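You operate a simulated robot arm through the tools that you are given. There is no shell and no other tool.

You run a simulated robot arm. Do the job below in one go: nothing can be reset, and whatever is moved stays where it is left.

TASK
Back out the cover bolt that the screen calls NOT OK and tighten it again.
Fine: reverse rocker off at the end, the other bolts untouched, driver parked.

It is judged by the outcome, as a careful person would: the job done as asked, and still so three seconds after it is handed in. It fails if anything else is knocked over, pushed out of place, dropped, spilled or broken. A push-on lid holds only when it is set on centred and level and pressed home; a screw cap is set on level and turned clockwise until tight.

THE ROBOT
A 7-joint arm with a fingered hand, fixed in place. Base frame: the origin is on the floor under the middle of its stand, x ahead of it, y to its left, z up; the work surface is at about z = 880. Readings come in mm, rad, newtons and seconds.
It reaches about 1228 mm from its shoulder. Its first joint turns from -2.007 to 2.007 rad. Payload 5 kg.
Tool frame: the origin (TCP) lies between the finger pads and is the grasp point; the fingertips stand 32 mm ahead of it; z points along the fingers, y is the line along which they close. The gripper opens to 160 mm; its body begins 89 mm behind the TCP. The gripper is a hand of 4 fingers: y runs from the thumb to the fingers, the wrist lies at [0, 0, -267] in the tool frame, and closing takes about 1.5 s.
Orientation is that of the tool frame in the base frame, as [roll, pitch, yaw] about the fixed x, y, z axes, in that order (R = Rz(yaw) Ry(pitch) Rx(roll)). With the fingers straight down and closing along the base's y, the tool's x points along the base's -x, its y along +y and its z along -z.

THE INTERFACE
- The arm moves only by the tool send_rows. Its argument "motion" is a list that holds one entry, the list of rows, each a list of 6 numbers: the shift along the tool's x, y, z in units of 25 mm (1.0 is 25 mm), then the turn, a rotation vector about the tool's x, y, z in units of 5 degrees (1.0 is 5 degrees). In form: [[[dx, dy, dz, wx, wy, wz], ...]]. A call has 1 to 20 rows; each row shifts and turns the commanded pose from where the row before left it, along the tool's axes as they then stand. "grip" is the closure, from 0 (fully open) to 1 (shut), set as the call begins (left out, the last holds). A call with a number of a shift or a turn outside -1 to 1 is refused whole. Rows are played at 5 a second. More than 50 mm and 0.15 rad between two rows, or a gripper value outside its range, and nothing of the call is played. A pose out of reach is approached as far as the arm can. The call stops where the force on the tool passes 50 N (or 10 N more than at its start, if that is more) or the arm is blocked; 0.2 s more then pass. Each finger travels about 45 mm/s and halts on what it meets, pressing with about 29 N; the grip force reading is that of the motor and also rises with nothing between the fingers. The clock runs only during rows and for 0.2 s after the last one: add rows that do not move to give the fingers time. The reply holds the time, the measured pose of the TCP, the force on the tool along the base axes, the opening and the grip force, in the units named above and with some noise, with the torque about the TCP (base axes, N m) and any sound that the robot's microphone picked up.
- Cameras (640 x 400 px; columns grow to the right, rows downward): "scene" is fixed at [400.9, -499.4, 1604.1]; the picture's right is [1.00, -0.02, 0.00], its down [-0.01, -0.46, -0.89] and it looks along [0.02, 0.89, -0.46] (base axes); focal length 346 px, centre (320, 200). "wrist" rides on the gripper at [80, -4, -114] in the tool frame; the picture's right is [0.05, 1.00, 0.00], its down [-0.82, 0.04, -0.58] and it looks along [-0.58, 0.03, 0.82] (tool axes); focal length 265 px, centre (320, 200). There is no depth. A picture from a camera that has moved, and an enlarged one, comes with that camera's place and axes in the base frame and with its lens.
- grab_frame(camera): a new picture of that camera. No time passes.
- move_column(by): slides the trunk up (or, below 0, down) by that many mm; the arm rides with it, the base frame stays. It gives what a move gives, with no picture.
- curl_fingers(finger1, finger2, finger3, thumb_bend): sets how far each is bent, from 0 (flat) to 100 (curled in); at 30 the hand is open as for a grip, at 70 the pads meet at the TCP. One left out holds its place. A second passes; each finger stops where it meets its share of the squeeze, and holds until it gets a number again. A gripper value or a shape takes the hand back. It gives what a move gives, with no picture; readings hold the bend of each and the force on the fingers (four entries, about 0 where the hand has none), thumb and palm.
- set_grasp(shape): the hand has 4 fingers and takes this shape, open, in about a second: jaw (thumb against the fingers, like two jaws); tri (thumb and two fingers); tip (a fingertip pinch); poke (one finger out to press); point (the index stretched); flat (the hand flat); cup (the hand cupped); fist (a fist). The gripper value then closes the fingers along that shape, each until it touches; the sizes above hold for jaw. It gives what a move gives, with no picture.
- zoom(camera, box): a new picture of the part [left, top, right, bottom] of that camera's present view, enlarged. No time passes.
- sign_off(): hands the job in; it is judged then, once.

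Places have to be worked out from the pictures, the camera data and where the tool is seen. Open the gripper and draw the arm clear of the work before you hand the job in, unless the task says otherwise.

The tools are called after "Emit:" by a JSON object that holds its "api" and its "payload". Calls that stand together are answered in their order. send_rows: Moves the arm, as the interface text tells. Its arguments: {"type":"object","properties":{"motion":{"type":"array","items":{"type":"array","items":{"type":"array","items":{"type":"number"}}}},"grip":{"type":"number"}},"required":["motion"]} The other tools are called the same way: move_column (by) moves the trunk up or down; set_grasp (shape) gives the hand a shape; curl_fingers (finger1, finger2, finger3, thumb_bend) moves the fingers one by one; grab_frame (camera) takes a picture; zoom (camera, box) takes an enlarged picture of a part of a camera's view; sign_off () hands the job in.

At the start:

```text
clock: 0.0
ee_pos: [162.3, 702.3, 1272.7]
orientation: [3.141, 0.0, 3.141]
wrist_force: [2.0, 0.4, -0.2]
torque: [0.01, -0.01, 0.02]
finger_gap: 159.8
grasp_force: 0.2
shape: jaw
bend: [30.0, 30.0, 30.0, 30.0]
finger forces: [0.0, 0.0, 0.0, 0.0, 0.1, 0.1]
trunk travel left (down, up): [-600.0, 390.0]
```

scene: 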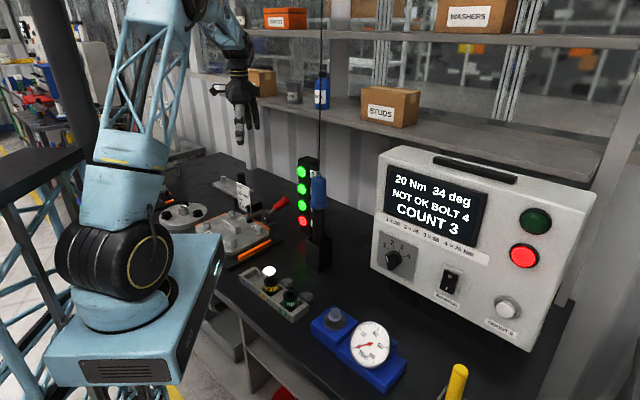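
wrist: 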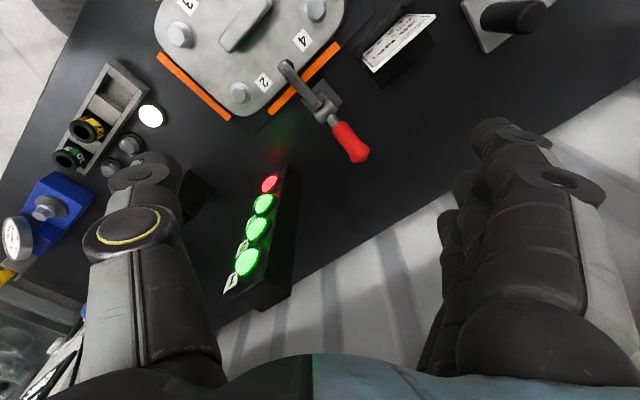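

I'll start by looking closely at the scene: the controller screen, the driver, the cover with its bolts and labels.

Emit:
{"api": "zoom", "payload": {"camera": "scene", "box": [360, 140, 600, 290]}}

Emit:
{"api": "zoom", "payload": {"camera": "scene", "box": [150, 150, 350, 275]}}

Emit:
{"api": "zoom", "payload": {"camera": "scene", "box": [220, 250, 420, 375]}}

Emit:
{"api": "zoom", "payload": {"camera": "wrist", "box": [120, 0, 440, 200]}}

Emit:
{"api": "zoom", "payload": {"camera": "scene", "box": [260, 0, 400, 290]}}

```text
2.67 times, centred on (480, 215) of scene
camera zoom: at [400.9, -499.4, 1604.1], right [1.0, -0.02, 0.0], down [-0.01, -0.46, -0.89], along [0.02, 0.89, -0.46], focal length 923 px, centre (-107, 160)
```

zoom: 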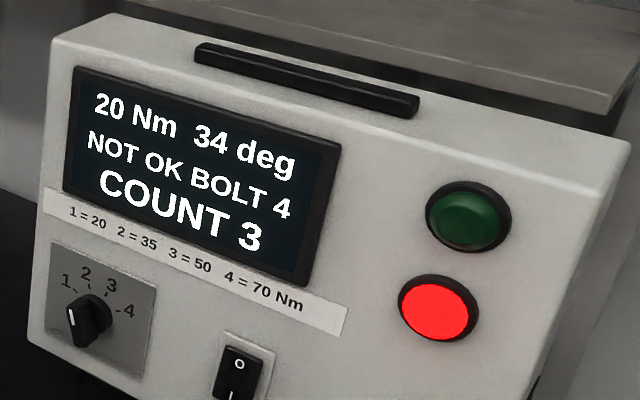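

```text
3.20 times, centred on (250, 212) of scene
camera zoom: at [400.9, -499.4, 1604.1], right [1.0, -0.02, 0.0], down [-0.01, -0.46, -0.89], along [0.02, 0.89, -0.46], focal length 1108 px, centre (544, 160)
```

zoom: 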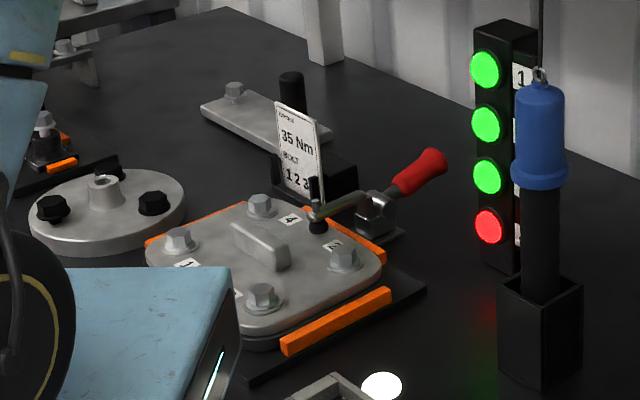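

```text
3.20 times, centred on (320, 312) of scene
camera zoom: at [400.9, -499.4, 1604.1], right [1.0, -0.02, 0.0], down [-0.01, -0.46, -0.89], along [0.02, 0.89, -0.46], focal length 1108 px, centre (320, -160)
```

zoom: 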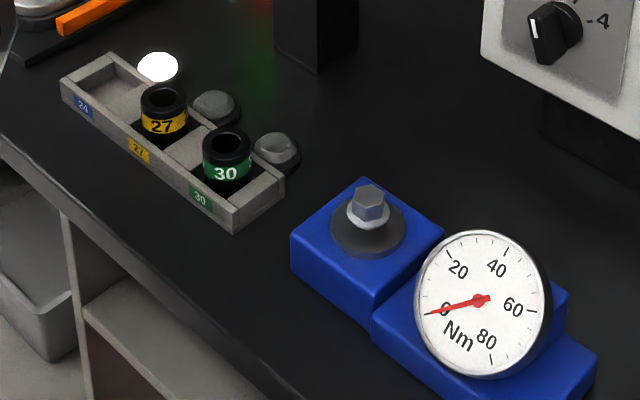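

```text
2.00 times, centred on (280, 100) of wrist
camera zoom: at [81.8, 698.7, 1387.0], right [-0.05, 1.0, 0.0], down [0.82, 0.04, 0.58], along [0.58, 0.03, -0.82], focal length 531 px, centre (400, 400)
```

zoom: 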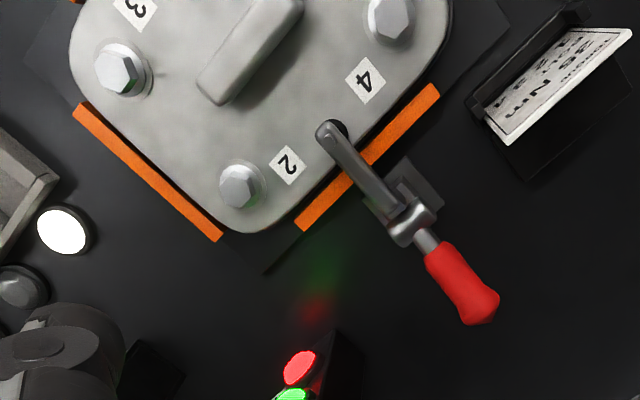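

```text
1.38 times, centred on (330, 145) of scene
camera zoom: at [400.9, -499.4, 1604.1], right [1.0, -0.02, 0.0], down [-0.01, -0.46, -0.89], along [0.02, 0.89, -0.46], focal length 477 px, centre (306, 276)
```

zoom: 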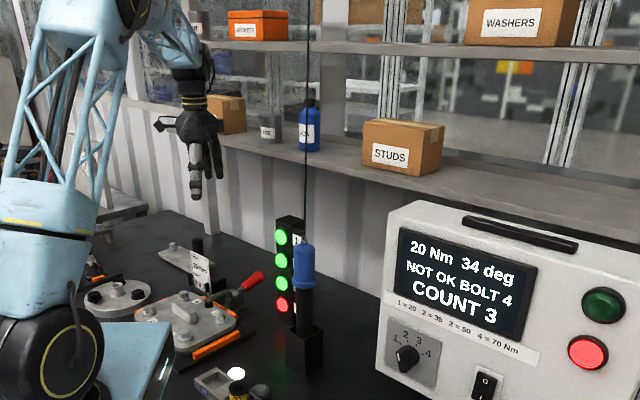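

The screen says bolt 4 NOT OK with 20 Nm, while the order card seems to call for 35 Nm. I'll zoom in on the details: card, knob, rocker, the white button's label, driver and sockets.

Emit:
{"api": "zoom", "payload": {"camera": "scene", "box": [225, 175, 265, 215]}}

Emit:
{"api": "zoom", "payload": {"camera": "scene", "box": [370, 220, 530, 340]}}

Emit:
{"api": "zoom", "payload": {"camera": "scene", "box": [290, 150, 350, 280]}}

Emit:
{"api": "zoom", "payload": {"camera": "scene", "box": [190, 190, 290, 260]}}

Emit:
{"api": "zoom", "payload": {"camera": "wrist", "box": [340, 0, 560, 110]}}

Emit:
{"api": "zoom", "payload": {"camera": "wrist", "box": [0, 50, 220, 300]}}

```text
10.00 times, centred on (245, 195) of scene
camera zoom: at [400.9, -499.4, 1604.1], right [1.0, -0.02, 0.0], down [-0.01, -0.46, -0.89], along [0.02, 0.89, -0.46], focal length 3461 px, centre (1070, 250)
```

zoom: 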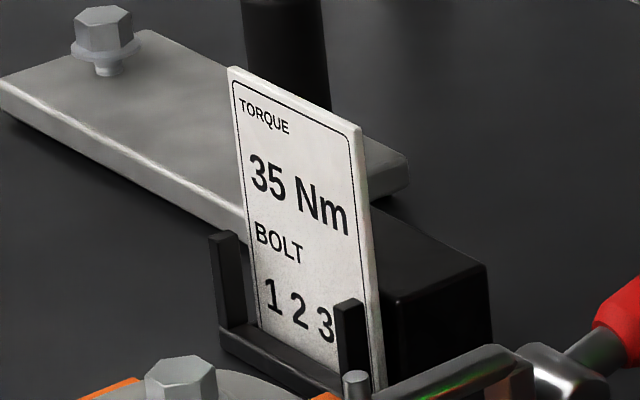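

```text
3.33 times, centred on (450, 280) of scene
camera zoom: at [400.9, -499.4, 1604.1], right [1.0, -0.02, 0.0], down [-0.01, -0.46, -0.89], along [0.02, 0.89, -0.46], focal length 1154 px, centre (-113, -67)
```

zoom: 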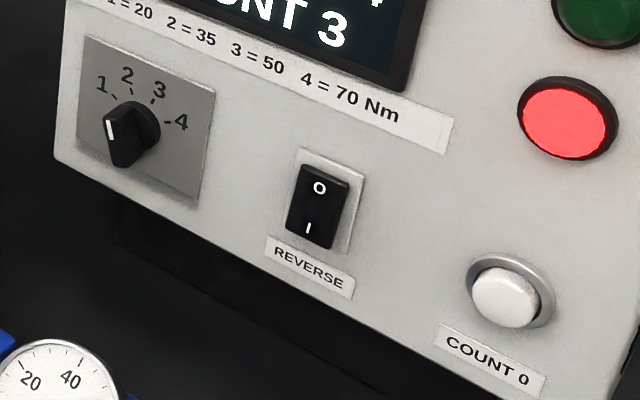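

```text
3.08 times, centred on (320, 215) of scene
camera zoom: at [400.9, -499.4, 1604.1], right [1.0, -0.02, 0.0], down [-0.01, -0.46, -0.89], along [0.02, 0.89, -0.46], focal length 1065 px, centre (320, 154)
```

zoom: 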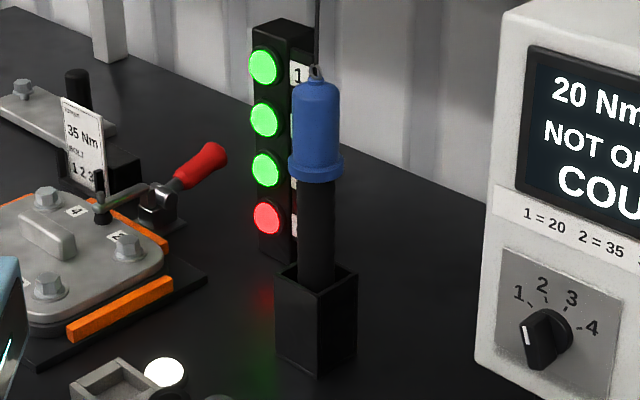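

```text
5.71 times, centred on (240, 225) of scene
camera zoom: at [400.9, -499.4, 1604.1], right [1.0, -0.02, 0.0], down [-0.01, -0.46, -0.89], along [0.02, 0.89, -0.46], focal length 1978 px, centre (777, 57)
```

zoom: 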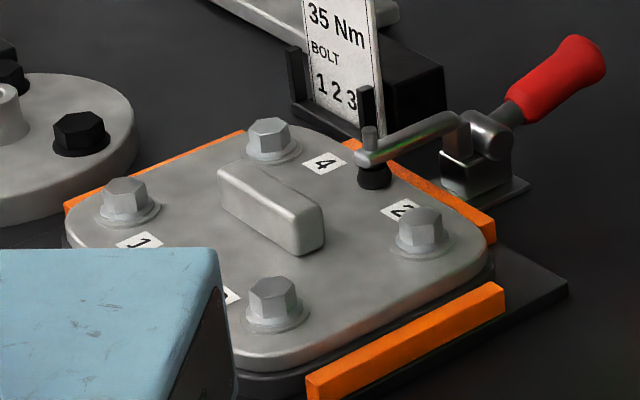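

```text
2.91 times, centred on (450, 55) of wrist
camera zoom: at [81.8, 698.7, 1387.0], right [-0.05, 1.0, 0.0], down [0.82, 0.04, 0.58], along [0.58, 0.03, -0.82], focal length 772 px, centre (-58, 622)
```

zoom: 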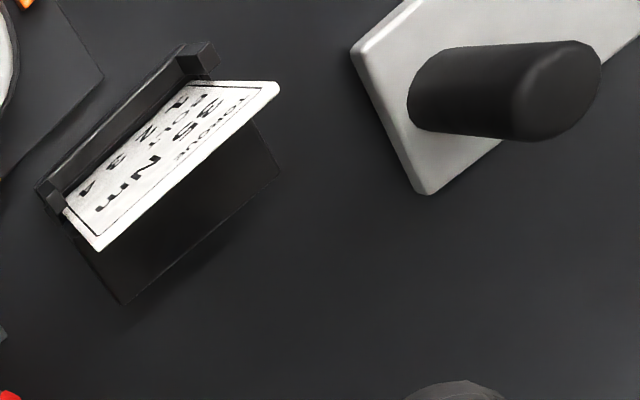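

```text
1.60 times, centred on (110, 175) of wrist
camera zoom: at [81.8, 698.7, 1387.0], right [-0.05, 1.0, 0.0], down [0.82, 0.04, 0.58], along [0.58, 0.03, -0.82], focal length 425 px, centre (656, 240)
```

zoom: 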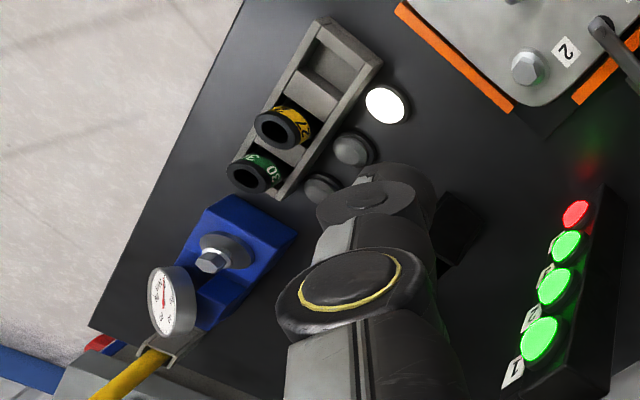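

Bolt 4 (label "4") I place near (78, 692, 930) from triangulation, the driver in its holder near (420, 415), blue handle around z 1110–1210. The controller panel faces the base. I'll move the hand with fingers down to about (220, 320, 1350), staying clear of the cable, to look at the panel and driver up close.

Emit:
{"api": "send_rows", "payload": {"motion": [[[-0.145, -0.955, -0.1875, 0, 0, 0], [-0.145, -0.955, -0.1875, 0, 0, 0], [-0.145, -0.955, -0.1875, 0, 0, 0], [-0.145, -0.955, -0.1875, 0, 0, 0], [-0.145, -0.955, -0.1875, 0, 0, 0], [-0.145, -0.955, -0.1875, 0, 0, 0], [-0.145, -0.955, -0.1875, 0, 0, 0], [-0.145, -0.955, -0.1875, 0, 0, 0], [-0.145, -0.955, -0.1875, 0, 0, 0], [-0.145, -0.955, -0.1875, 0, 0, 0], [-0.145, -0.955, -0.1875, 0, 0, 0], [-0.145, -0.955, -0.1875, 0, 0, 0], [-0.145, -0.955, -0.1875, 0, 0, 0], [-0.145, -0.955, -0.1875, 0, 0, 0], [-0.145, -0.955, -0.1875, 0, 0, 0], [-0.145, -0.955, -0.1875, 0, 0, 0]]]}}

Emit:
{"api": "grab_frame", "payload": {"camera": "wrist"}}

Emit:
{"api": "grab_frame", "payload": {"camera": "scene"}}

```text
clock: 3.4
ee_pos: [218.1, 317.9, 1348.5]
orientation: [3.14, 0.0, -3.141]
wrist_force: [0.0, -0.4, -0.4]
torque: [0.02, 0.01, -0.01]
finger_gap: 159.9
grasp_force: 0.0
shape: jaw
bend: [30.0, 30.0, 30.0, 30.0]
finger forces: [0.1, 0.1, 0.0, 0.1, 0.1, 0.0]
trunk travel left (down, up): [-600.0, 390.0]
```

```text
taken
camera wrist: at [137.9, 313.2, 1462.9], right [-0.05, 1.0, 0.0], down [0.82, 0.04, 0.58], along [0.58, 0.03, -0.82], focal length 265 px, centre (320, 200)
```

wrist: 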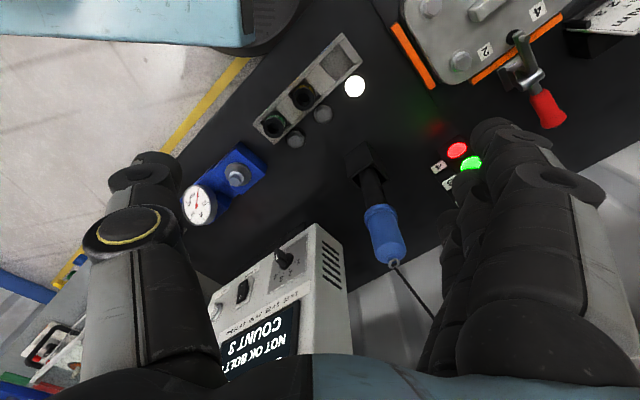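

```text
taken
```

scene: 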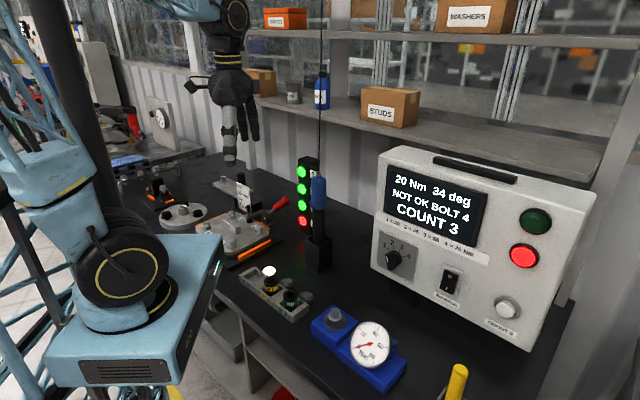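

I'll zoom the wrist view on the driver/holder and the panel.

Emit:
{"api": "zoom", "payload": {"camera": "wrist", "box": [320, 120, 480, 300]}}

Emit:
{"api": "zoom", "payload": {"camera": "wrist", "box": [200, 220, 360, 380]}}

Emit:
{"api": "zoom", "payload": {"camera": "wrist", "box": [240, 30, 380, 160]}}

Emit:
{"api": "zoom", "payload": {"camera": "wrist", "box": [380, 0, 600, 130]}}

```text
2.22 times, centred on (400, 210) of wrist
camera zoom: at [137.9, 313.2, 1462.9], right [-0.05, 1.0, 0.0], down [0.82, 0.04, 0.58], along [0.58, 0.03, -0.82], focal length 590 px, centre (142, 178)
```

zoom: 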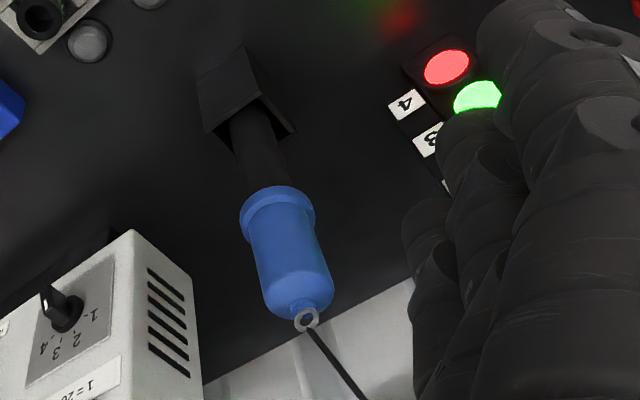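

```text
2.50 times, centred on (280, 300) of wrist
camera zoom: at [137.9, 313.2, 1462.9], right [-0.05, 1.0, 0.0], down [0.82, 0.04, 0.58], along [0.58, 0.03, -0.82], focal length 664 px, centre (420, -50)
```

zoom: 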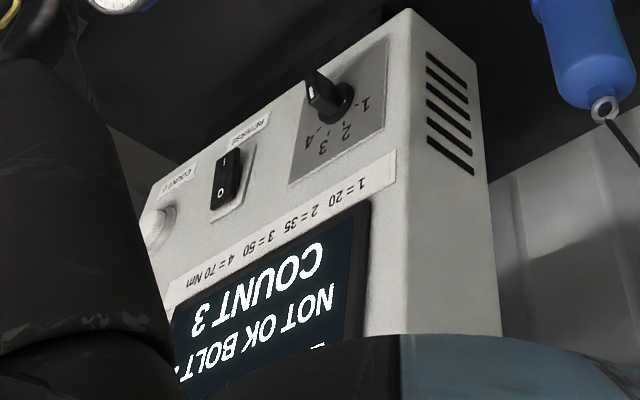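

```text
3.08 times, centred on (310, 95) of wrist
camera zoom: at [137.9, 313.2, 1462.9], right [-0.05, 1.0, 0.0], down [0.82, 0.04, 0.58], along [0.58, 0.03, -0.82], focal length 817 px, centre (351, 523)
```

zoom: 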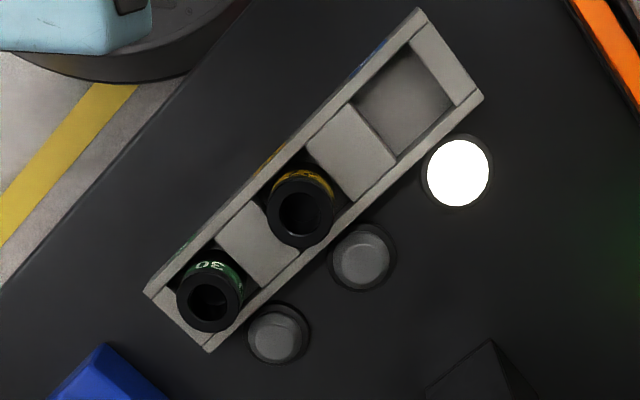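

```text
2.91 times, centred on (490, 65) of wrist
camera zoom: at [137.9, 313.2, 1462.9], right [-0.05, 1.0, 0.0], down [0.82, 0.04, 0.58], along [0.58, 0.03, -0.82], focal length 772 px, centre (-174, 593)
```

zoom: 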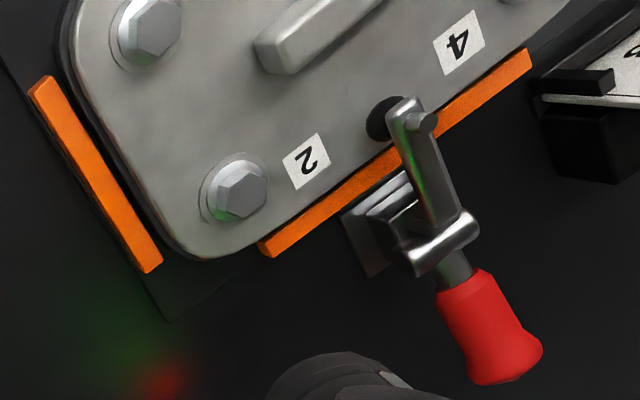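

The driver ring triangulates to about (418, 430, 1213), rocker about (729, 147, 1043), knob about (593, 238, 1047), and the panel is vertical with normal about (-0.68, -0.735, 0). Next I shift the hand in front of the panel (fingers still down, high) and then turn it to face the panel.

Emit:
{"api": "send_rows", "payload": {"motion": [[[-0.92, -0.966, 0.136, 0, 0, 0], [-0.92, -0.966, 0.136, 0, 0, 0], [-0.92, -0.966, 0.136, 0, 0, 0], [-0.92, -0.966, 0.136, 0, 0, 0], [-0.92, -0.966, 0.136, 0, 0, 0], [-0.92, -0.966, 0.136, 0, 0, 0], [-0.92, -0.966, 0.136, 0, 0, 0], [-0.92, -0.966, 0.136, 0, 0, 0], [-0.92, -0.966, 0.136, 0, 0, 0], [-0.92, -0.966, 0.136, 0, 0, 0], [-0.92, -0.966, 0.136, 0, 0, 0], [-0.92, -0.966, 0.136, 0, 0, 0], [-0.92, -0.966, 0.136, 0, 0, 0], [-0.92, -0.966, 0.136, 0, 0, 0]]]}}

Emit:
{"api": "grab_frame", "payload": {"camera": "scene"}}

Emit:
{"api": "grab_frame", "payload": {"camera": "wrist"}}

```text
clock: 6.4
ee_pos: [542.3, -17.2, 1297.5]
orientation: [-3.14, -0.003, -3.141]
wrist_force: [0.2, -0.3, 0.2]
torque: [0.04, 0.03, 0.01]
finger_gap: 160.0
grasp_force: 0.1
shape: jaw
bend: [30.0, 30.0, 30.0, 30.0]
finger forces: [0.0, 0.0, 0.1, 0.1, 0.0, 0.1]
trunk travel left (down, up): [-600.0, 390.0]
```

```text
taken
```

scene: 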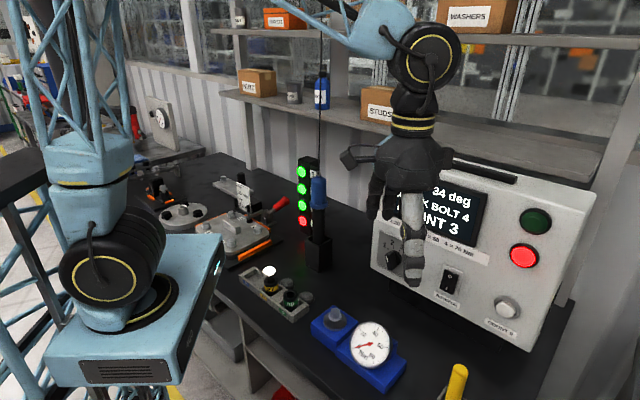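

```text
taken
camera wrist: at [461.6, -22.7, 1412.5], right [-0.05, 1.0, 0.0], down [0.82, 0.04, 0.58], along [0.58, 0.03, -0.82], focal length 265 px, centre (320, 200)
```

wrist: 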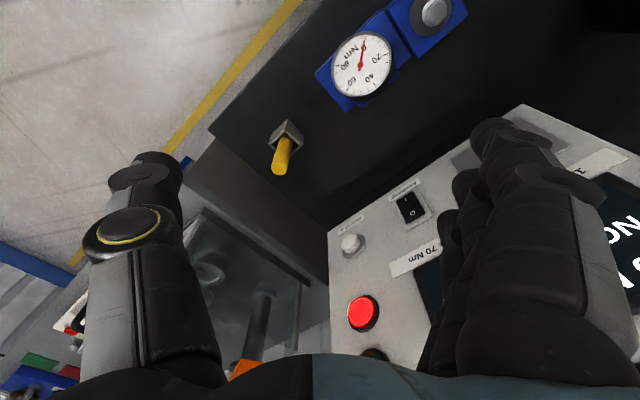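

Clear. Now I turn the hand in place so the fingers point at the panel with the camera on top (first half, then check).

Emit:
{"api": "send_rows", "payload": {"motion": [[[0, 0, 0, -0.992, 0.435, 0.992], [0, 0, 0, -0.992, 0.435, 0.992], [0, 0, 0, -0.992, 0.435, 0.992], [0, 0, 0, -0.992, 0.435, 0.992], [0, 0, 0, -0.992, 0.435, 0.992], [0, 0, 0, -0.992, 0.435, 0.992], [0, 0, 0, -0.992, 0.435, 0.992], [0, 0, 0, -0.992, 0.435, 0.992], [0, 0, 0, -0.992, 0.435, 0.992], [0, 0, 0, -0.992, 0.435, 0.992]]]}}

Emit:
{"api": "grab_frame", "payload": {"camera": "scene"}}

```text
clock: 8.6
ee_pos: [542.2, -17.7, 1300.2]
orientation: [2.452, -0.657, 2.45]
wrist_force: [0.4, -0.3, 0.2]
torque: [-0.01, -0.01, 0.0]
finger_gap: 159.5
grasp_force: 0.0
shape: jaw
bend: [30.0, 30.0, 30.0, 30.0]
finger forces: [0.0, 0.0, 0.1, 0.0, 0.1, 0.0]
trunk travel left (down, up): [-600.0, 390.0]
```

```text
taken
```

scene: 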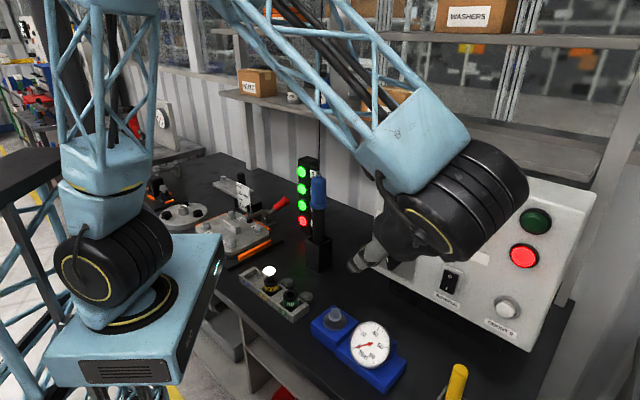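

The turn works smoothly with the elbow well above. I finish the second half of the turn.

Emit:
{"api": "send_rows", "payload": {"motion": [[[0, 0, 0, -0.992, 0.435, 0.992], [0, 0, 0, -0.992, 0.435, 0.992], [0, 0, 0, -0.992, 0.435, 0.992], [0, 0, 0, -0.992, 0.435, 0.992], [0, 0, 0, -0.992, 0.435, 0.992], [0, 0, 0, -0.992, 0.435, 0.992], [0, 0, 0, -0.992, 0.435, 0.992], [0, 0, 0, -0.992, 0.435, 0.992], [0, 0, 0, -0.992, 0.435, 0.992], [0, 0, 0, -0.992, 0.435, 0.992]]]}}

Emit:
{"api": "grab_frame", "payload": {"camera": "scene"}}

Emit:
{"api": "grab_frame", "payload": {"camera": "wrist"}}

```text
clock: 10.8
ee_pos: [542.1, -16.7, 1301.6]
orientation: [2.145, -1.571, 1.822]
wrist_force: [-0.7, -0.3, -1.5]
torque: [-0.03, -0.01, 0.02]
finger_gap: 159.7
grasp_force: 0.1
shape: jaw
bend: [30.0, 30.0, 30.0, 30.0]
finger forces: [0.0, 0.0, 0.1, 0.1, 0.0, 0.0]
trunk travel left (down, up): [-600.0, 390.0]
```

```text
taken
```

scene: 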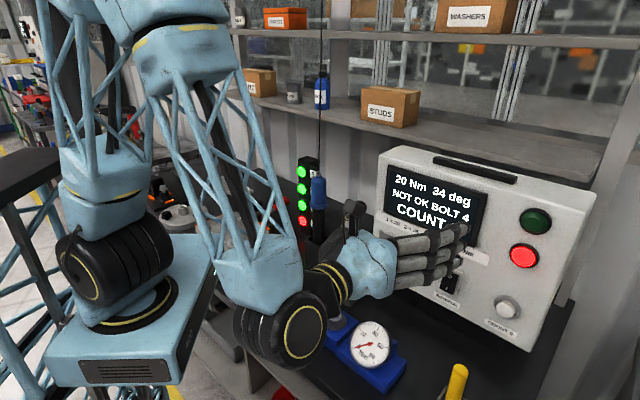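

```text
taken
camera wrist: at [461.9, -98.1, 1381.1], right [0.73, -0.68, 0.05], down [-0.36, -0.45, -0.81], along [0.57, 0.58, -0.58], focal length 265 px, centre (320, 200)
```

wrist: 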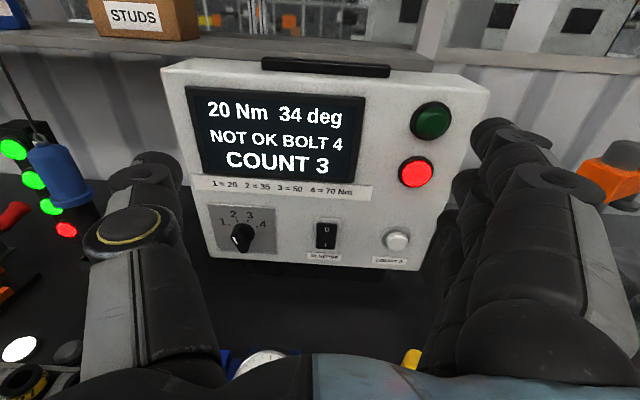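

Excellent frontal view of the panel. I'll zoom in on knob, rocker and the count button.

Emit:
{"api": "zoom", "payload": {"camera": "wrist", "box": [190, 185, 430, 275]}}

Emit:
{"api": "zoom", "payload": {"camera": "wrist", "box": [205, 200, 285, 260]}}

Emit:
{"api": "zoom", "payload": {"camera": "wrist", "box": [0, 40, 160, 240]}}

```text
2.67 times, centred on (310, 230) of wrist
camera zoom: at [461.9, -98.1, 1381.1], right [0.73, -0.68, 0.05], down [-0.36, -0.45, -0.81], along [0.57, 0.58, -0.58], focal length 708 px, centre (347, 120)
```

zoom: 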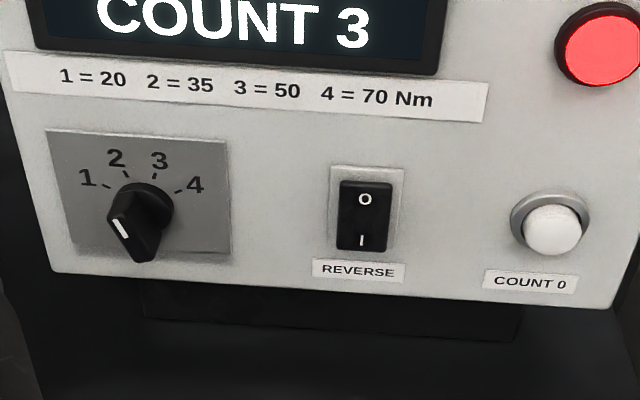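

```text
6.67 times, centred on (245, 230) of wrist
camera zoom: at [461.9, -98.1, 1381.1], right [0.73, -0.68, 0.05], down [-0.36, -0.45, -0.81], along [0.57, 0.58, -0.58], focal length 1769 px, centre (820, 0)
```

zoom: 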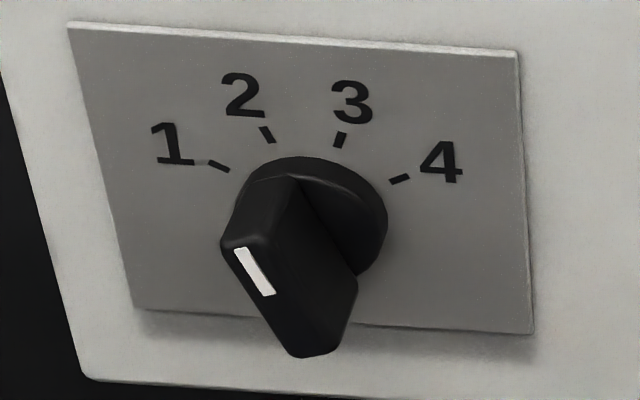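

```text
2.00 times, centred on (80, 140) of wrist
camera zoom: at [461.9, -98.1, 1381.1], right [0.73, -0.68, 0.05], down [-0.36, -0.45, -0.81], along [0.57, 0.58, -0.58], focal length 531 px, centre (800, 320)
```

zoom: 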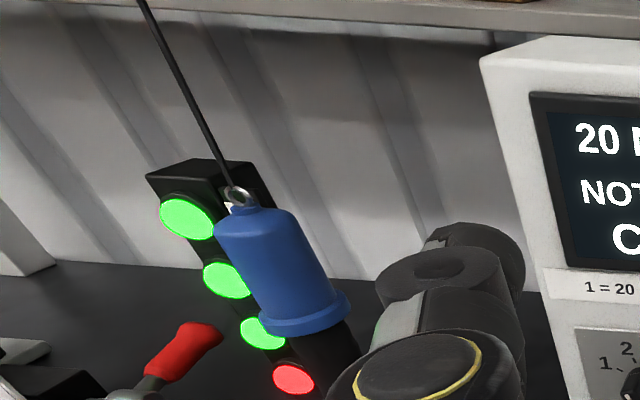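

The knob bar's line may actually point at 2, not 1 — I need a better look. I move the hand lower and to the panel's left for a closer, more frontal view of the knob.

Emit:
{"api": "send_rows", "payload": {"motion": [[[-0.9, -0.9, 0, 0, 0, 0], [-0.9, -0.9, 0, 0, 0, 0], [-0.9, -0.9, 0, 0, 0, 0], [-0.9, -0.9, 0, 0, 0, 0], [-0.9, 0, 0, 0, 0, 0]]]}}

Emit:
{"api": "grab_frame", "payload": {"camera": "wrist"}}

Emit:
{"api": "zoom", "payload": {"camera": "wrist", "box": [240, 120, 400, 220]}}

```text
clock: 12.0
ee_pos: [543.3, 2.0, 1186.5]
orientation: [2.129, -1.569, 1.841]
wrist_force: [0.2, 0.5, -0.4]
torque: [0.0, -0.02, -0.07]
finger_gap: 159.7
grasp_force: 0.0
shape: jaw
bend: [30.0, 30.0, 30.0, 30.0]
finger forces: [0.1, 0.0, 0.0, 0.1, 0.0, 0.0]
out of reach, approached as far as the arm can: row 1, 2, 3, 4
trunk travel left (down, up): [-600.0, 390.0]
```

```text
taken
camera wrist: at [461.9, -80.1, 1267.9], right [0.73, -0.68, 0.05], down [-0.36, -0.46, -0.81], along [0.58, 0.58, -0.58], focal length 265 px, centre (320, 200)
```

wrist: 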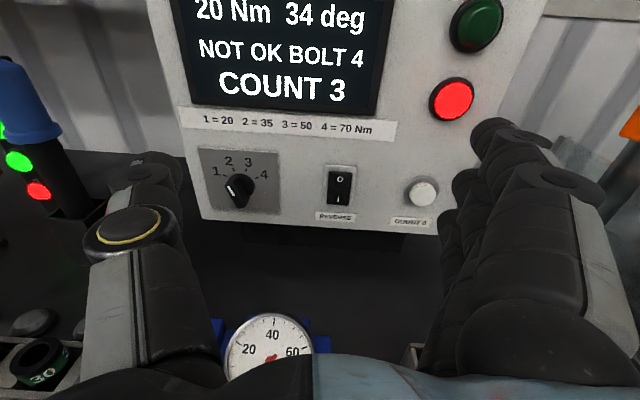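

```text
4.00 times, centred on (320, 170) of wrist
camera zoom: at [461.9, -80.1, 1267.9], right [0.73, -0.68, 0.05], down [-0.36, -0.46, -0.81], along [0.58, 0.58, -0.58], focal length 1062 px, centre (320, 320)
```

zoom: 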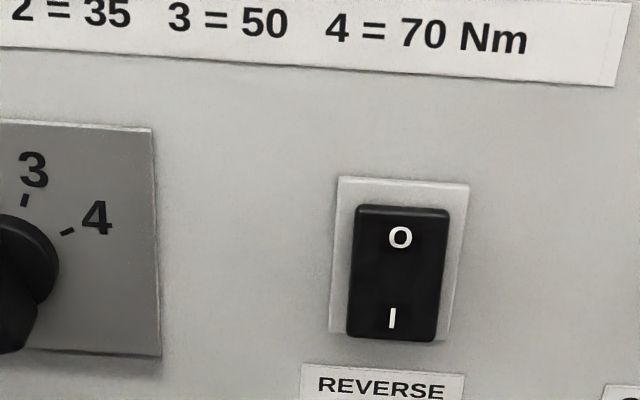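

The lateral move hit a reach limit but the view is good. Zoom on the knob now.

Emit:
{"api": "zoom", "payload": {"camera": "wrist", "box": [190, 140, 290, 220]}}

Emit:
{"api": "zoom", "payload": {"camera": "scene", "box": [370, 225, 430, 285]}}

```text
5.00 times, centred on (240, 180) of wrist
camera zoom: at [461.9, -80.1, 1267.9], right [0.73, -0.68, 0.05], down [-0.36, -0.46, -0.81], along [0.58, 0.58, -0.58], focal length 1327 px, centre (720, 300)
```

zoom: 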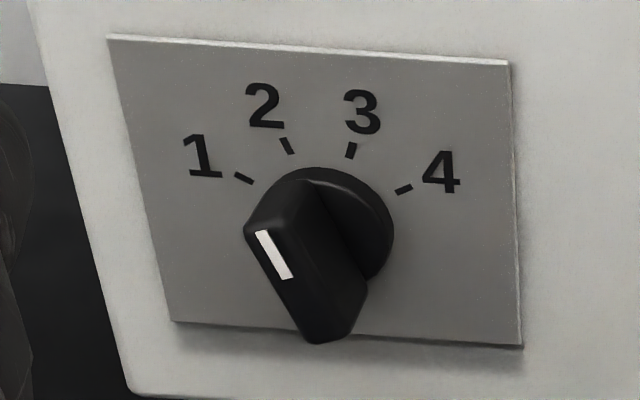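

```text
6.67 times, centred on (400, 255) of scene
camera zoom: at [400.9, -499.4, 1604.1], right [1.0, -0.02, 0.0], down [-0.01, -0.46, -0.89], along [0.02, 0.89, -0.46], focal length 2307 px, centre (-213, -167)
```

zoom: 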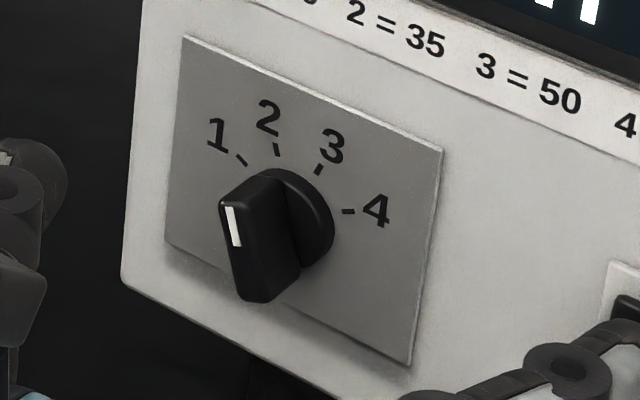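

The knob line is parallel to tick 2 in both views, so it is already at 2 = 35 Nm, matching the card; the knob need not be touched. Rocker is at (729,147), "I" mark at z≈1024, "O" at z≈1062. I now set the poke shape to press it and look at where the finger is.

Emit:
{"api": "set_grasp", "payload": {"shape": "poke"}}

Emit:
{"api": "grab_frame", "payload": {"camera": "wrist"}}

Emit:
{"api": "grab_frame", "payload": {"camera": "scene"}}

```text
clock: 12.9
ee_pos: [540.9, 2.4, 1186.8]
orientation: [2.097, -1.568, 1.874]
wrist_force: [0.2, 1.0, 0.5]
torque: [0.02, -0.01, -0.01]
finger_gap: 0.2
grasp_force: 0.2
shape: poke
bend: [100.0, 100.0, 100.0, 47.0]
finger forces: [0.1, 0.0, 0.0, 0.1, 0.0, 0.1]
trunk travel left (down, up): [-600.0, 390.0]
```

```text
taken
camera wrist: at [461.5, -79.6, 1268.4], right [0.74, -0.68, 0.05], down [-0.36, -0.46, -0.81], along [0.57, 0.58, -0.58], focal length 265 px, centre (320, 200)
```

wrist: 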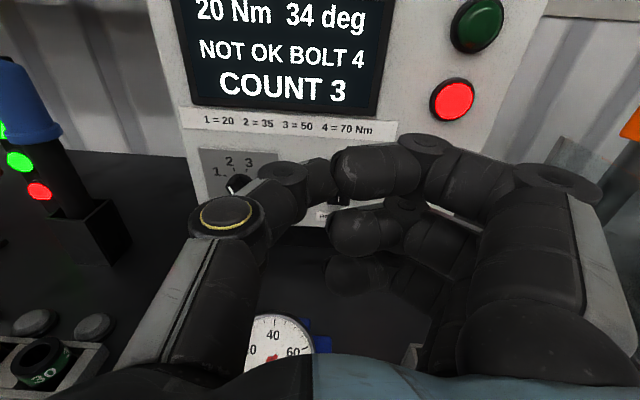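

```text
taken
```

scene: 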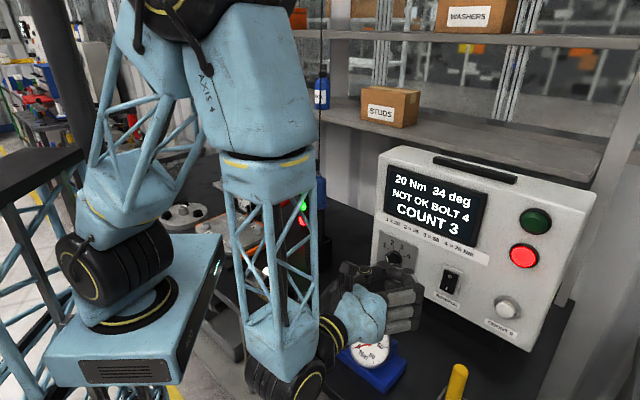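

I'll zoom on the hand to understand the poke shape.

Emit:
{"api": "zoom", "payload": {"camera": "wrist", "box": [160, 110, 620, 400]}}

Emit:
{"api": "zoom", "payload": {"camera": "scene", "box": [310, 240, 450, 360]}}

```text
1.38 times, centred on (390, 255) of wrist
camera zoom: at [461.5, -79.6, 1268.4], right [0.74, -0.68, 0.05], down [-0.36, -0.46, -0.81], along [0.57, 0.58, -0.58], focal length 366 px, centre (223, 124)
```

zoom: 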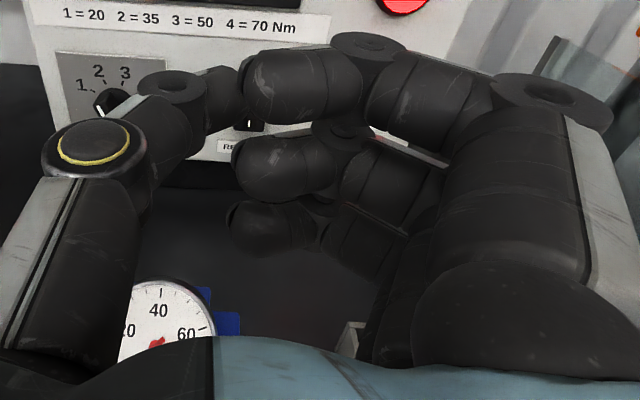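

```text
3.33 times, centred on (380, 300) of scene
camera zoom: at [400.9, -499.4, 1604.1], right [1.0, -0.02, 0.0], down [-0.01, -0.46, -0.89], along [0.02, 0.89, -0.46], focal length 1154 px, centre (120, -133)
```

zoom: 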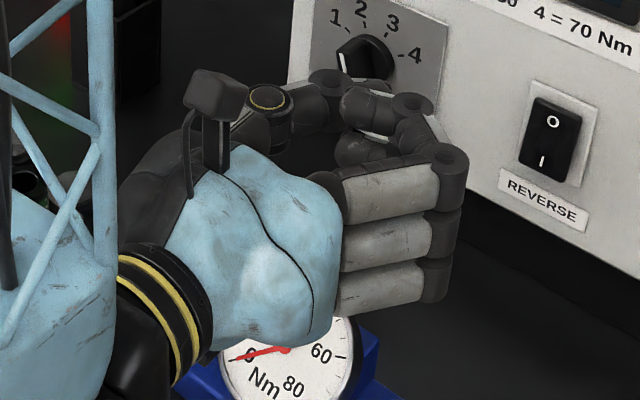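

In this hand "poke" curls all three fingers. I try "point" (index stretched) instead.

Emit:
{"api": "set_grasp", "payload": {"shape": "point"}}

Emit:
{"api": "grab_frame", "payload": {"camera": "wrist"}}

Emit:
{"api": "zoom", "payload": {"camera": "scene", "box": [310, 220, 480, 360]}}

```text
clock: 13.8
ee_pos: [542.2, 1.9, 1187.0]
orientation: [2.087, -1.569, 1.881]
wrist_force: [-0.4, -0.4, 0.6]
torque: [0.01, -0.01, -0.03]
finger_gap: 152.4
grasp_force: 0.1
shape: point
bend: [30.0, 100.0, 100.0, 54.0]
finger forces: [0.0, 0.1, 0.0, 0.1, 0.0, 0.0]
trunk travel left (down, up): [-600.0, 390.0]
```

```text
taken
camera wrist: at [461.5, -79.6, 1268.4], right [0.74, -0.68, 0.05], down [-0.36, -0.46, -0.81], along [0.57, 0.58, -0.58], focal length 265 px, centre (320, 200)
```

wrist: 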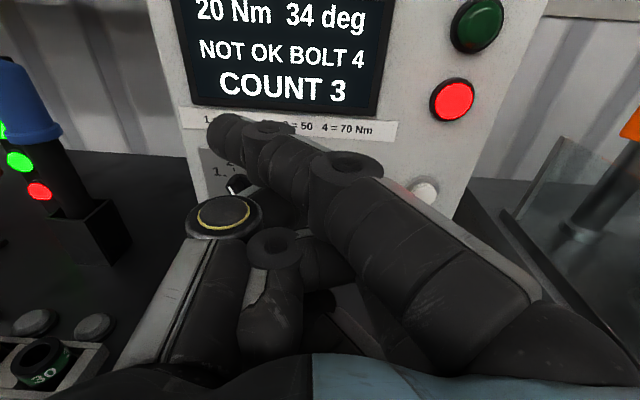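

```text
2.86 times, centred on (395, 290) of scene
camera zoom: at [400.9, -499.4, 1604.1], right [1.0, -0.02, 0.0], down [-0.01, -0.46, -0.89], along [0.02, 0.89, -0.46], focal length 989 px, centre (106, -57)
```

zoom: 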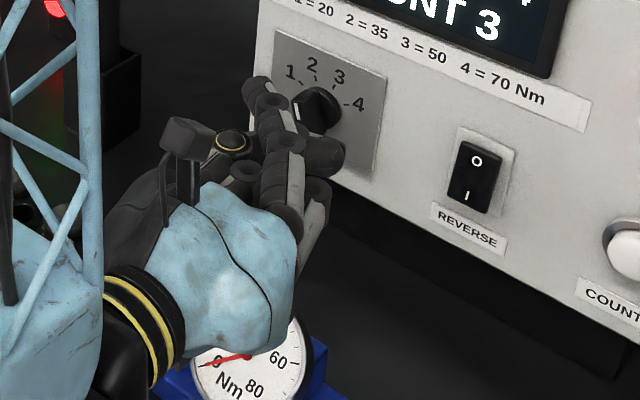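

The index looks only partly extended; I'll let a moment pass and look again.

Emit:
{"api": "send_rows", "payload": {"motion": [[[0, 0, 0, 0, 0, 0], [0, 0, 0, 0, 0, 0], [0, 0, 0, 0, 0, 0], [0, 0, 0, 0, 0, 0], [0, 0, 0, 0, 0, 0]]]}}

Emit:
{"api": "grab_frame", "payload": {"camera": "wrist"}}

Emit:
{"api": "zoom", "payload": {"camera": "scene", "box": [310, 220, 480, 360]}}

```text
clock: 15.0
ee_pos: [541.8, 2.4, 1186.3]
orientation: [2.088, -1.566, 1.881]
wrist_force: [0.5, 0.0, 0.0]
torque: [0.01, 0.04, -0.03]
finger_gap: 152.2
grasp_force: 0.0
shape: point
bend: [30.0, 100.0, 100.0, 54.0]
finger forces: [0.0, 0.1, 0.0, 0.1, 0.1, 0.0]
trunk travel left (down, up): [-600.0, 390.0]
```

```text
taken
camera wrist: at [461.5, -79.6, 1268.2], right [0.74, -0.68, 0.05], down [-0.36, -0.46, -0.81], along [0.57, 0.58, -0.58], focal length 265 px, centre (320, 200)
```

wrist: 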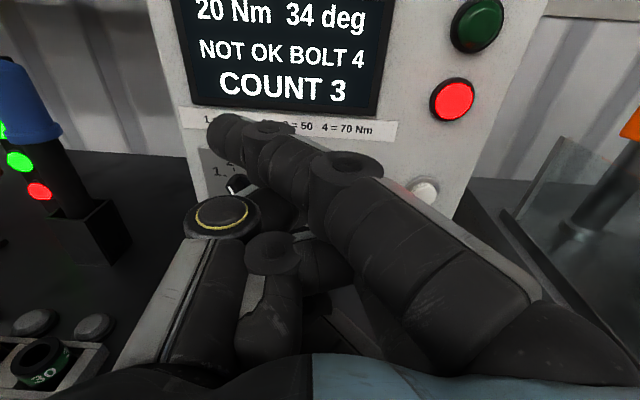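

```text
2.86 times, centred on (395, 290) of scene
camera zoom: at [400.9, -499.4, 1604.1], right [1.0, -0.02, 0.0], down [-0.01, -0.46, -0.89], along [0.02, 0.89, -0.46], focal length 989 px, centre (106, -57)
```

zoom: 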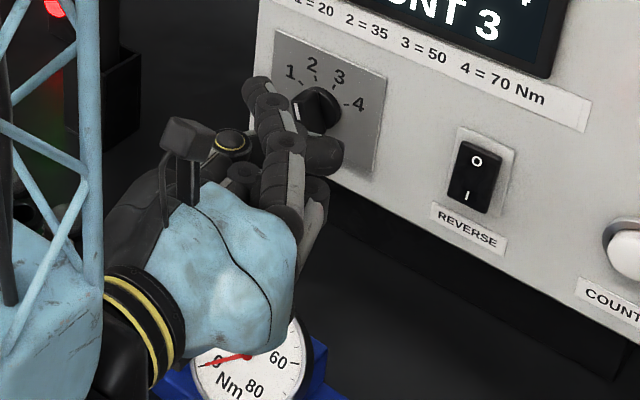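

"Point" leans the index sideways across the palm, awkward to press with. I'll try the jaw shape with finger 1 left straight ahead and the other fingers curled.

Emit:
{"api": "set_grasp", "payload": {"shape": "jaw"}}

Emit:
{"api": "curl_fingers", "payload": {"finger1": 20, "finger2": 100, "finger3": 100, "thumb_bend": 30}}

Emit:
{"api": "grab_frame", "payload": {"camera": "wrist"}}

Emit:
{"api": "zoom", "payload": {"camera": "scene", "box": [310, 220, 480, 360]}}

```text
clock: 15.9
ee_pos: [541.5, 2.0, 1187.5]
orientation: [2.092, -1.568, 1.879]
wrist_force: [-0.2, -0.2, 0.4]
torque: [0.01, 0.01, -0.01]
finger_gap: 160.0
grasp_force: 0.1
shape: jaw
bend: [30.0, 30.0, 30.0, 30.0]
finger forces: [0.1, 0.0, 0.0, 0.0, 0.0, 0.0]
trunk travel left (down, up): [-600.0, 390.0]
```

```text
clock: 16.9
ee_pos: [541.4, 2.0, 1186.9]
orientation: [2.094, -1.568, 1.876]
wrist_force: [0.4, -0.2, -0.5]
torque: [-0.05, -0.01, 0.01]
finger_gap: 182.6
grasp_force: 0.0
shape: fingers
bend: [20.0, 100.0, 100.0, 30.0]
finger forces: [0.1, 0.0, 0.1, 0.1, 0.1, 0.1]
trunk travel left (down, up): [-600.0, 390.0]
```

```text
taken
camera wrist: at [461.5, -79.6, 1268.2], right [0.74, -0.68, 0.05], down [-0.36, -0.46, -0.81], along [0.57, 0.58, -0.58], focal length 265 px, centre (320, 200)
```

wrist: 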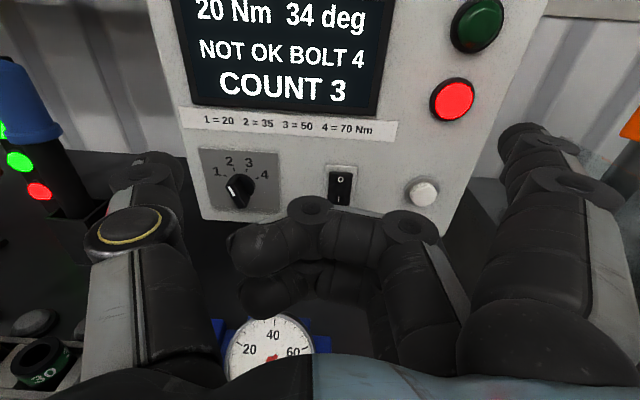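

```text
2.86 times, centred on (395, 290) of scene
camera zoom: at [400.9, -499.4, 1604.1], right [1.0, -0.02, 0.0], down [-0.01, -0.46, -0.89], along [0.02, 0.89, -0.46], focal length 989 px, centre (106, -57)
```

zoom: 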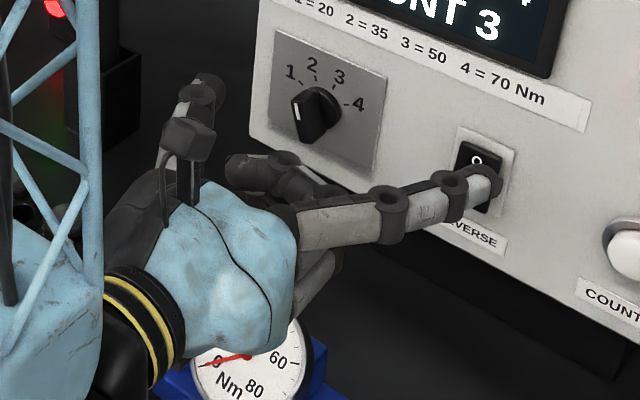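

Finger 1 now points straight ahead. The thumb would hit the knob when I press the rocker, so I curl the thumb in, and then pitch the hand 40° down (so wrist/forearm stay above the torque tester).

Emit:
{"api": "curl_fingers", "payload": {"finger1": 30, "thumb_bend": 90}}

Emit:
{"api": "send_rows", "payload": {"motion": [[[0, 0, 0, 0, -1, 0], [0, 0, 0, 0, -1, 0], [0, 0, 0, 0, -1, 0], [0, 0, 0, 0, -1, 0], [0, 0, 0, 0, -1, 0], [0, 0, 0, 0, -1, 0], [0, 0, 0, 0, -1, 0], [0, 0, 0, 0, -1, 0]]]}}

Emit:
{"api": "grab_frame", "payload": {"camera": "wrist"}}

Emit:
{"api": "grab_frame", "payload": {"camera": "scene"}}

```text
clock: 17.9
ee_pos: [541.8, 1.2, 1186.6]
orientation: [2.095, -1.568, 1.872]
wrist_force: [-0.7, 0.4, -0.5]
torque: [-0.01, -0.02, 0.01]
finger_gap: 77.1
grasp_force: 0.0
shape: fingers
bend: [30.0, 100.0, 100.0, 82.0]
finger forces: [0.1, 0.1, 0.0, 0.0, 0.1, 0.0]
trunk travel left (down, up): [-600.0, 390.0]
```

```text
clock: 19.7
ee_pos: [538.5, 2.7, 1186.5]
orientation: [3.138, -0.872, 0.831]
wrist_force: [0.7, 0.6, -0.5]
torque: [0.02, 0.0, 0.01]
finger_gap: 77.3
grasp_force: 0.1
shape: fingers
bend: [30.0, 100.0, 100.0, 82.0]
finger forces: [0.1, 0.0, 0.0, 0.1, 0.0, 0.0]
trunk travel left (down, up): [-600.0, 390.0]
```

```text
taken
camera wrist: at [511.4, -22.1, 1322.2], right [0.76, -0.65, 0.04], down [-0.62, -0.74, -0.25], along [0.19, 0.16, -0.97], focal length 265 px, centre (320, 200)
```

wrist: 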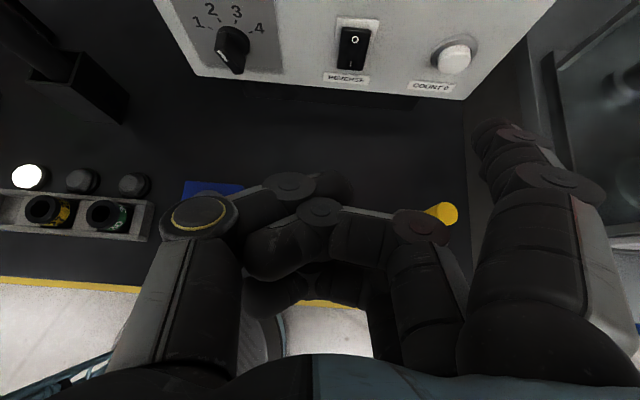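

```text
taken
```

scene: 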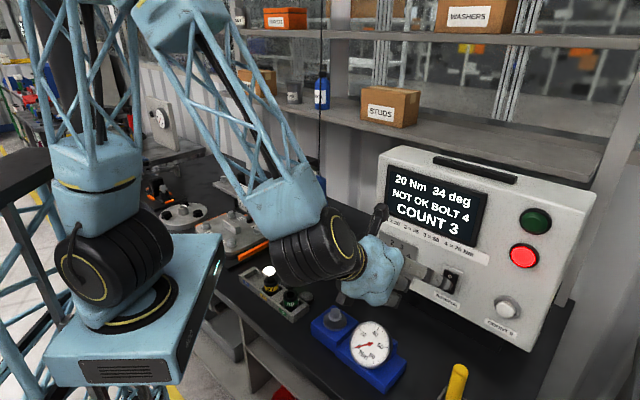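

Orientation is as planned. I zoom on the index finger to locate its tip.

Emit:
{"api": "zoom", "payload": {"camera": "wrist", "box": [400, 80, 640, 260]}}

Emit:
{"api": "zoom", "payload": {"camera": "scene", "box": [340, 190, 500, 320]}}

```text
2.22 times, centred on (520, 170) of wrist
camera zoom: at [511.4, -22.1, 1322.2], right [0.76, -0.65, 0.04], down [-0.62, -0.74, -0.25], along [0.19, 0.16, -0.97], focal length 590 px, centre (-124, 267)
```

zoom: 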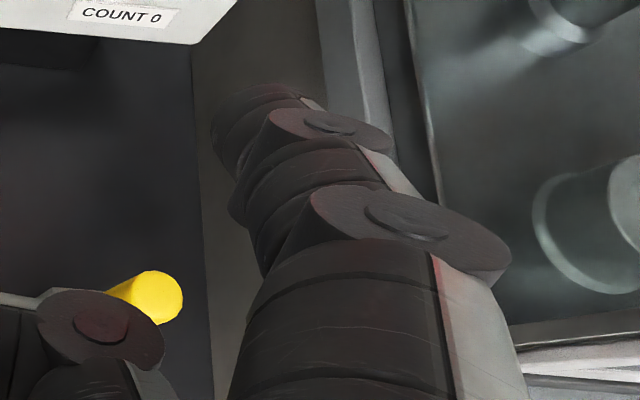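

```text
3.08 times, centred on (420, 255) of scene
camera zoom: at [400.9, -499.4, 1604.1], right [1.0, -0.02, 0.0], down [-0.01, -0.46, -0.89], along [0.02, 0.89, -0.46], focal length 1065 px, centre (12, 31)
```

zoom: 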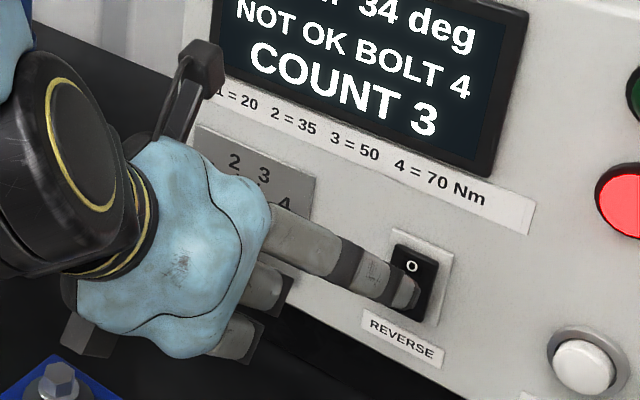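

Tip of finger 1 is at about tool (30, 96, 33). I move diagonally forward/down toward a standoff in front of the rocker's "I" half (about (727,148,1019)), stopping short to check.

Emit:
{"api": "send_rows", "payload": {"motion": [[[-0.106, -0.22, 0.926, 0, 0, 0], [-0.106, -0.22, 0.926, 0, 0, 0], [-0.106, -0.22, 0.926, 0, 0, 0], [-0.106, -0.22, 0.926, 0, 0, 0], [-0.106, -0.22, 0.926, 0, 0, 0], [-0.106, -0.22, 0.926, 0, 0, 0], [-0.106, -0.22, 0.926, 0, 0, 0], [-0.106, -0.22, 0.926, 0, 0, 0]]]}}

Emit:
{"api": "grab_frame", "payload": {"camera": "wrist"}}

Emit:
{"api": "grab_frame", "payload": {"camera": "scene"}}

```text
clock: 21.5
ee_pos: [595.9, 125.8, 1051.5]
orientation: [3.137, -0.871, 0.829]
wrist_force: [0.0, -0.1, 0.3]
torque: [0.0, -0.02, -0.01]
finger_gap: 77.2
grasp_force: 0.2
shape: fingers
bend: [30.0, 100.0, 100.0, 82.0]
finger forces: [0.0, 0.0, 0.0, 0.0, 0.0, 0.0]
trunk travel left (down, up): [-600.0, 390.0]
```

```text
taken
camera wrist: at [567.8, 101.1, 1186.4], right [0.76, -0.65, 0.04], down [-0.62, -0.74, -0.25], along [0.2, 0.16, -0.97], focal length 265 px, centre (320, 200)
```

wrist: 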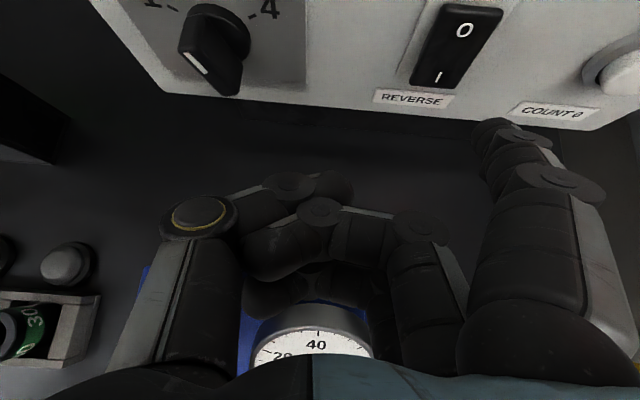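

```text
taken
```

scene: 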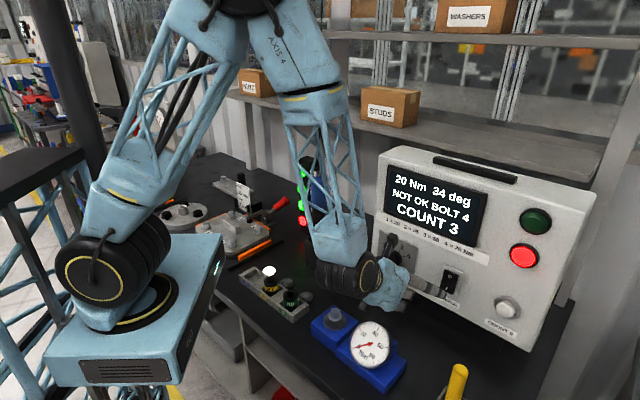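

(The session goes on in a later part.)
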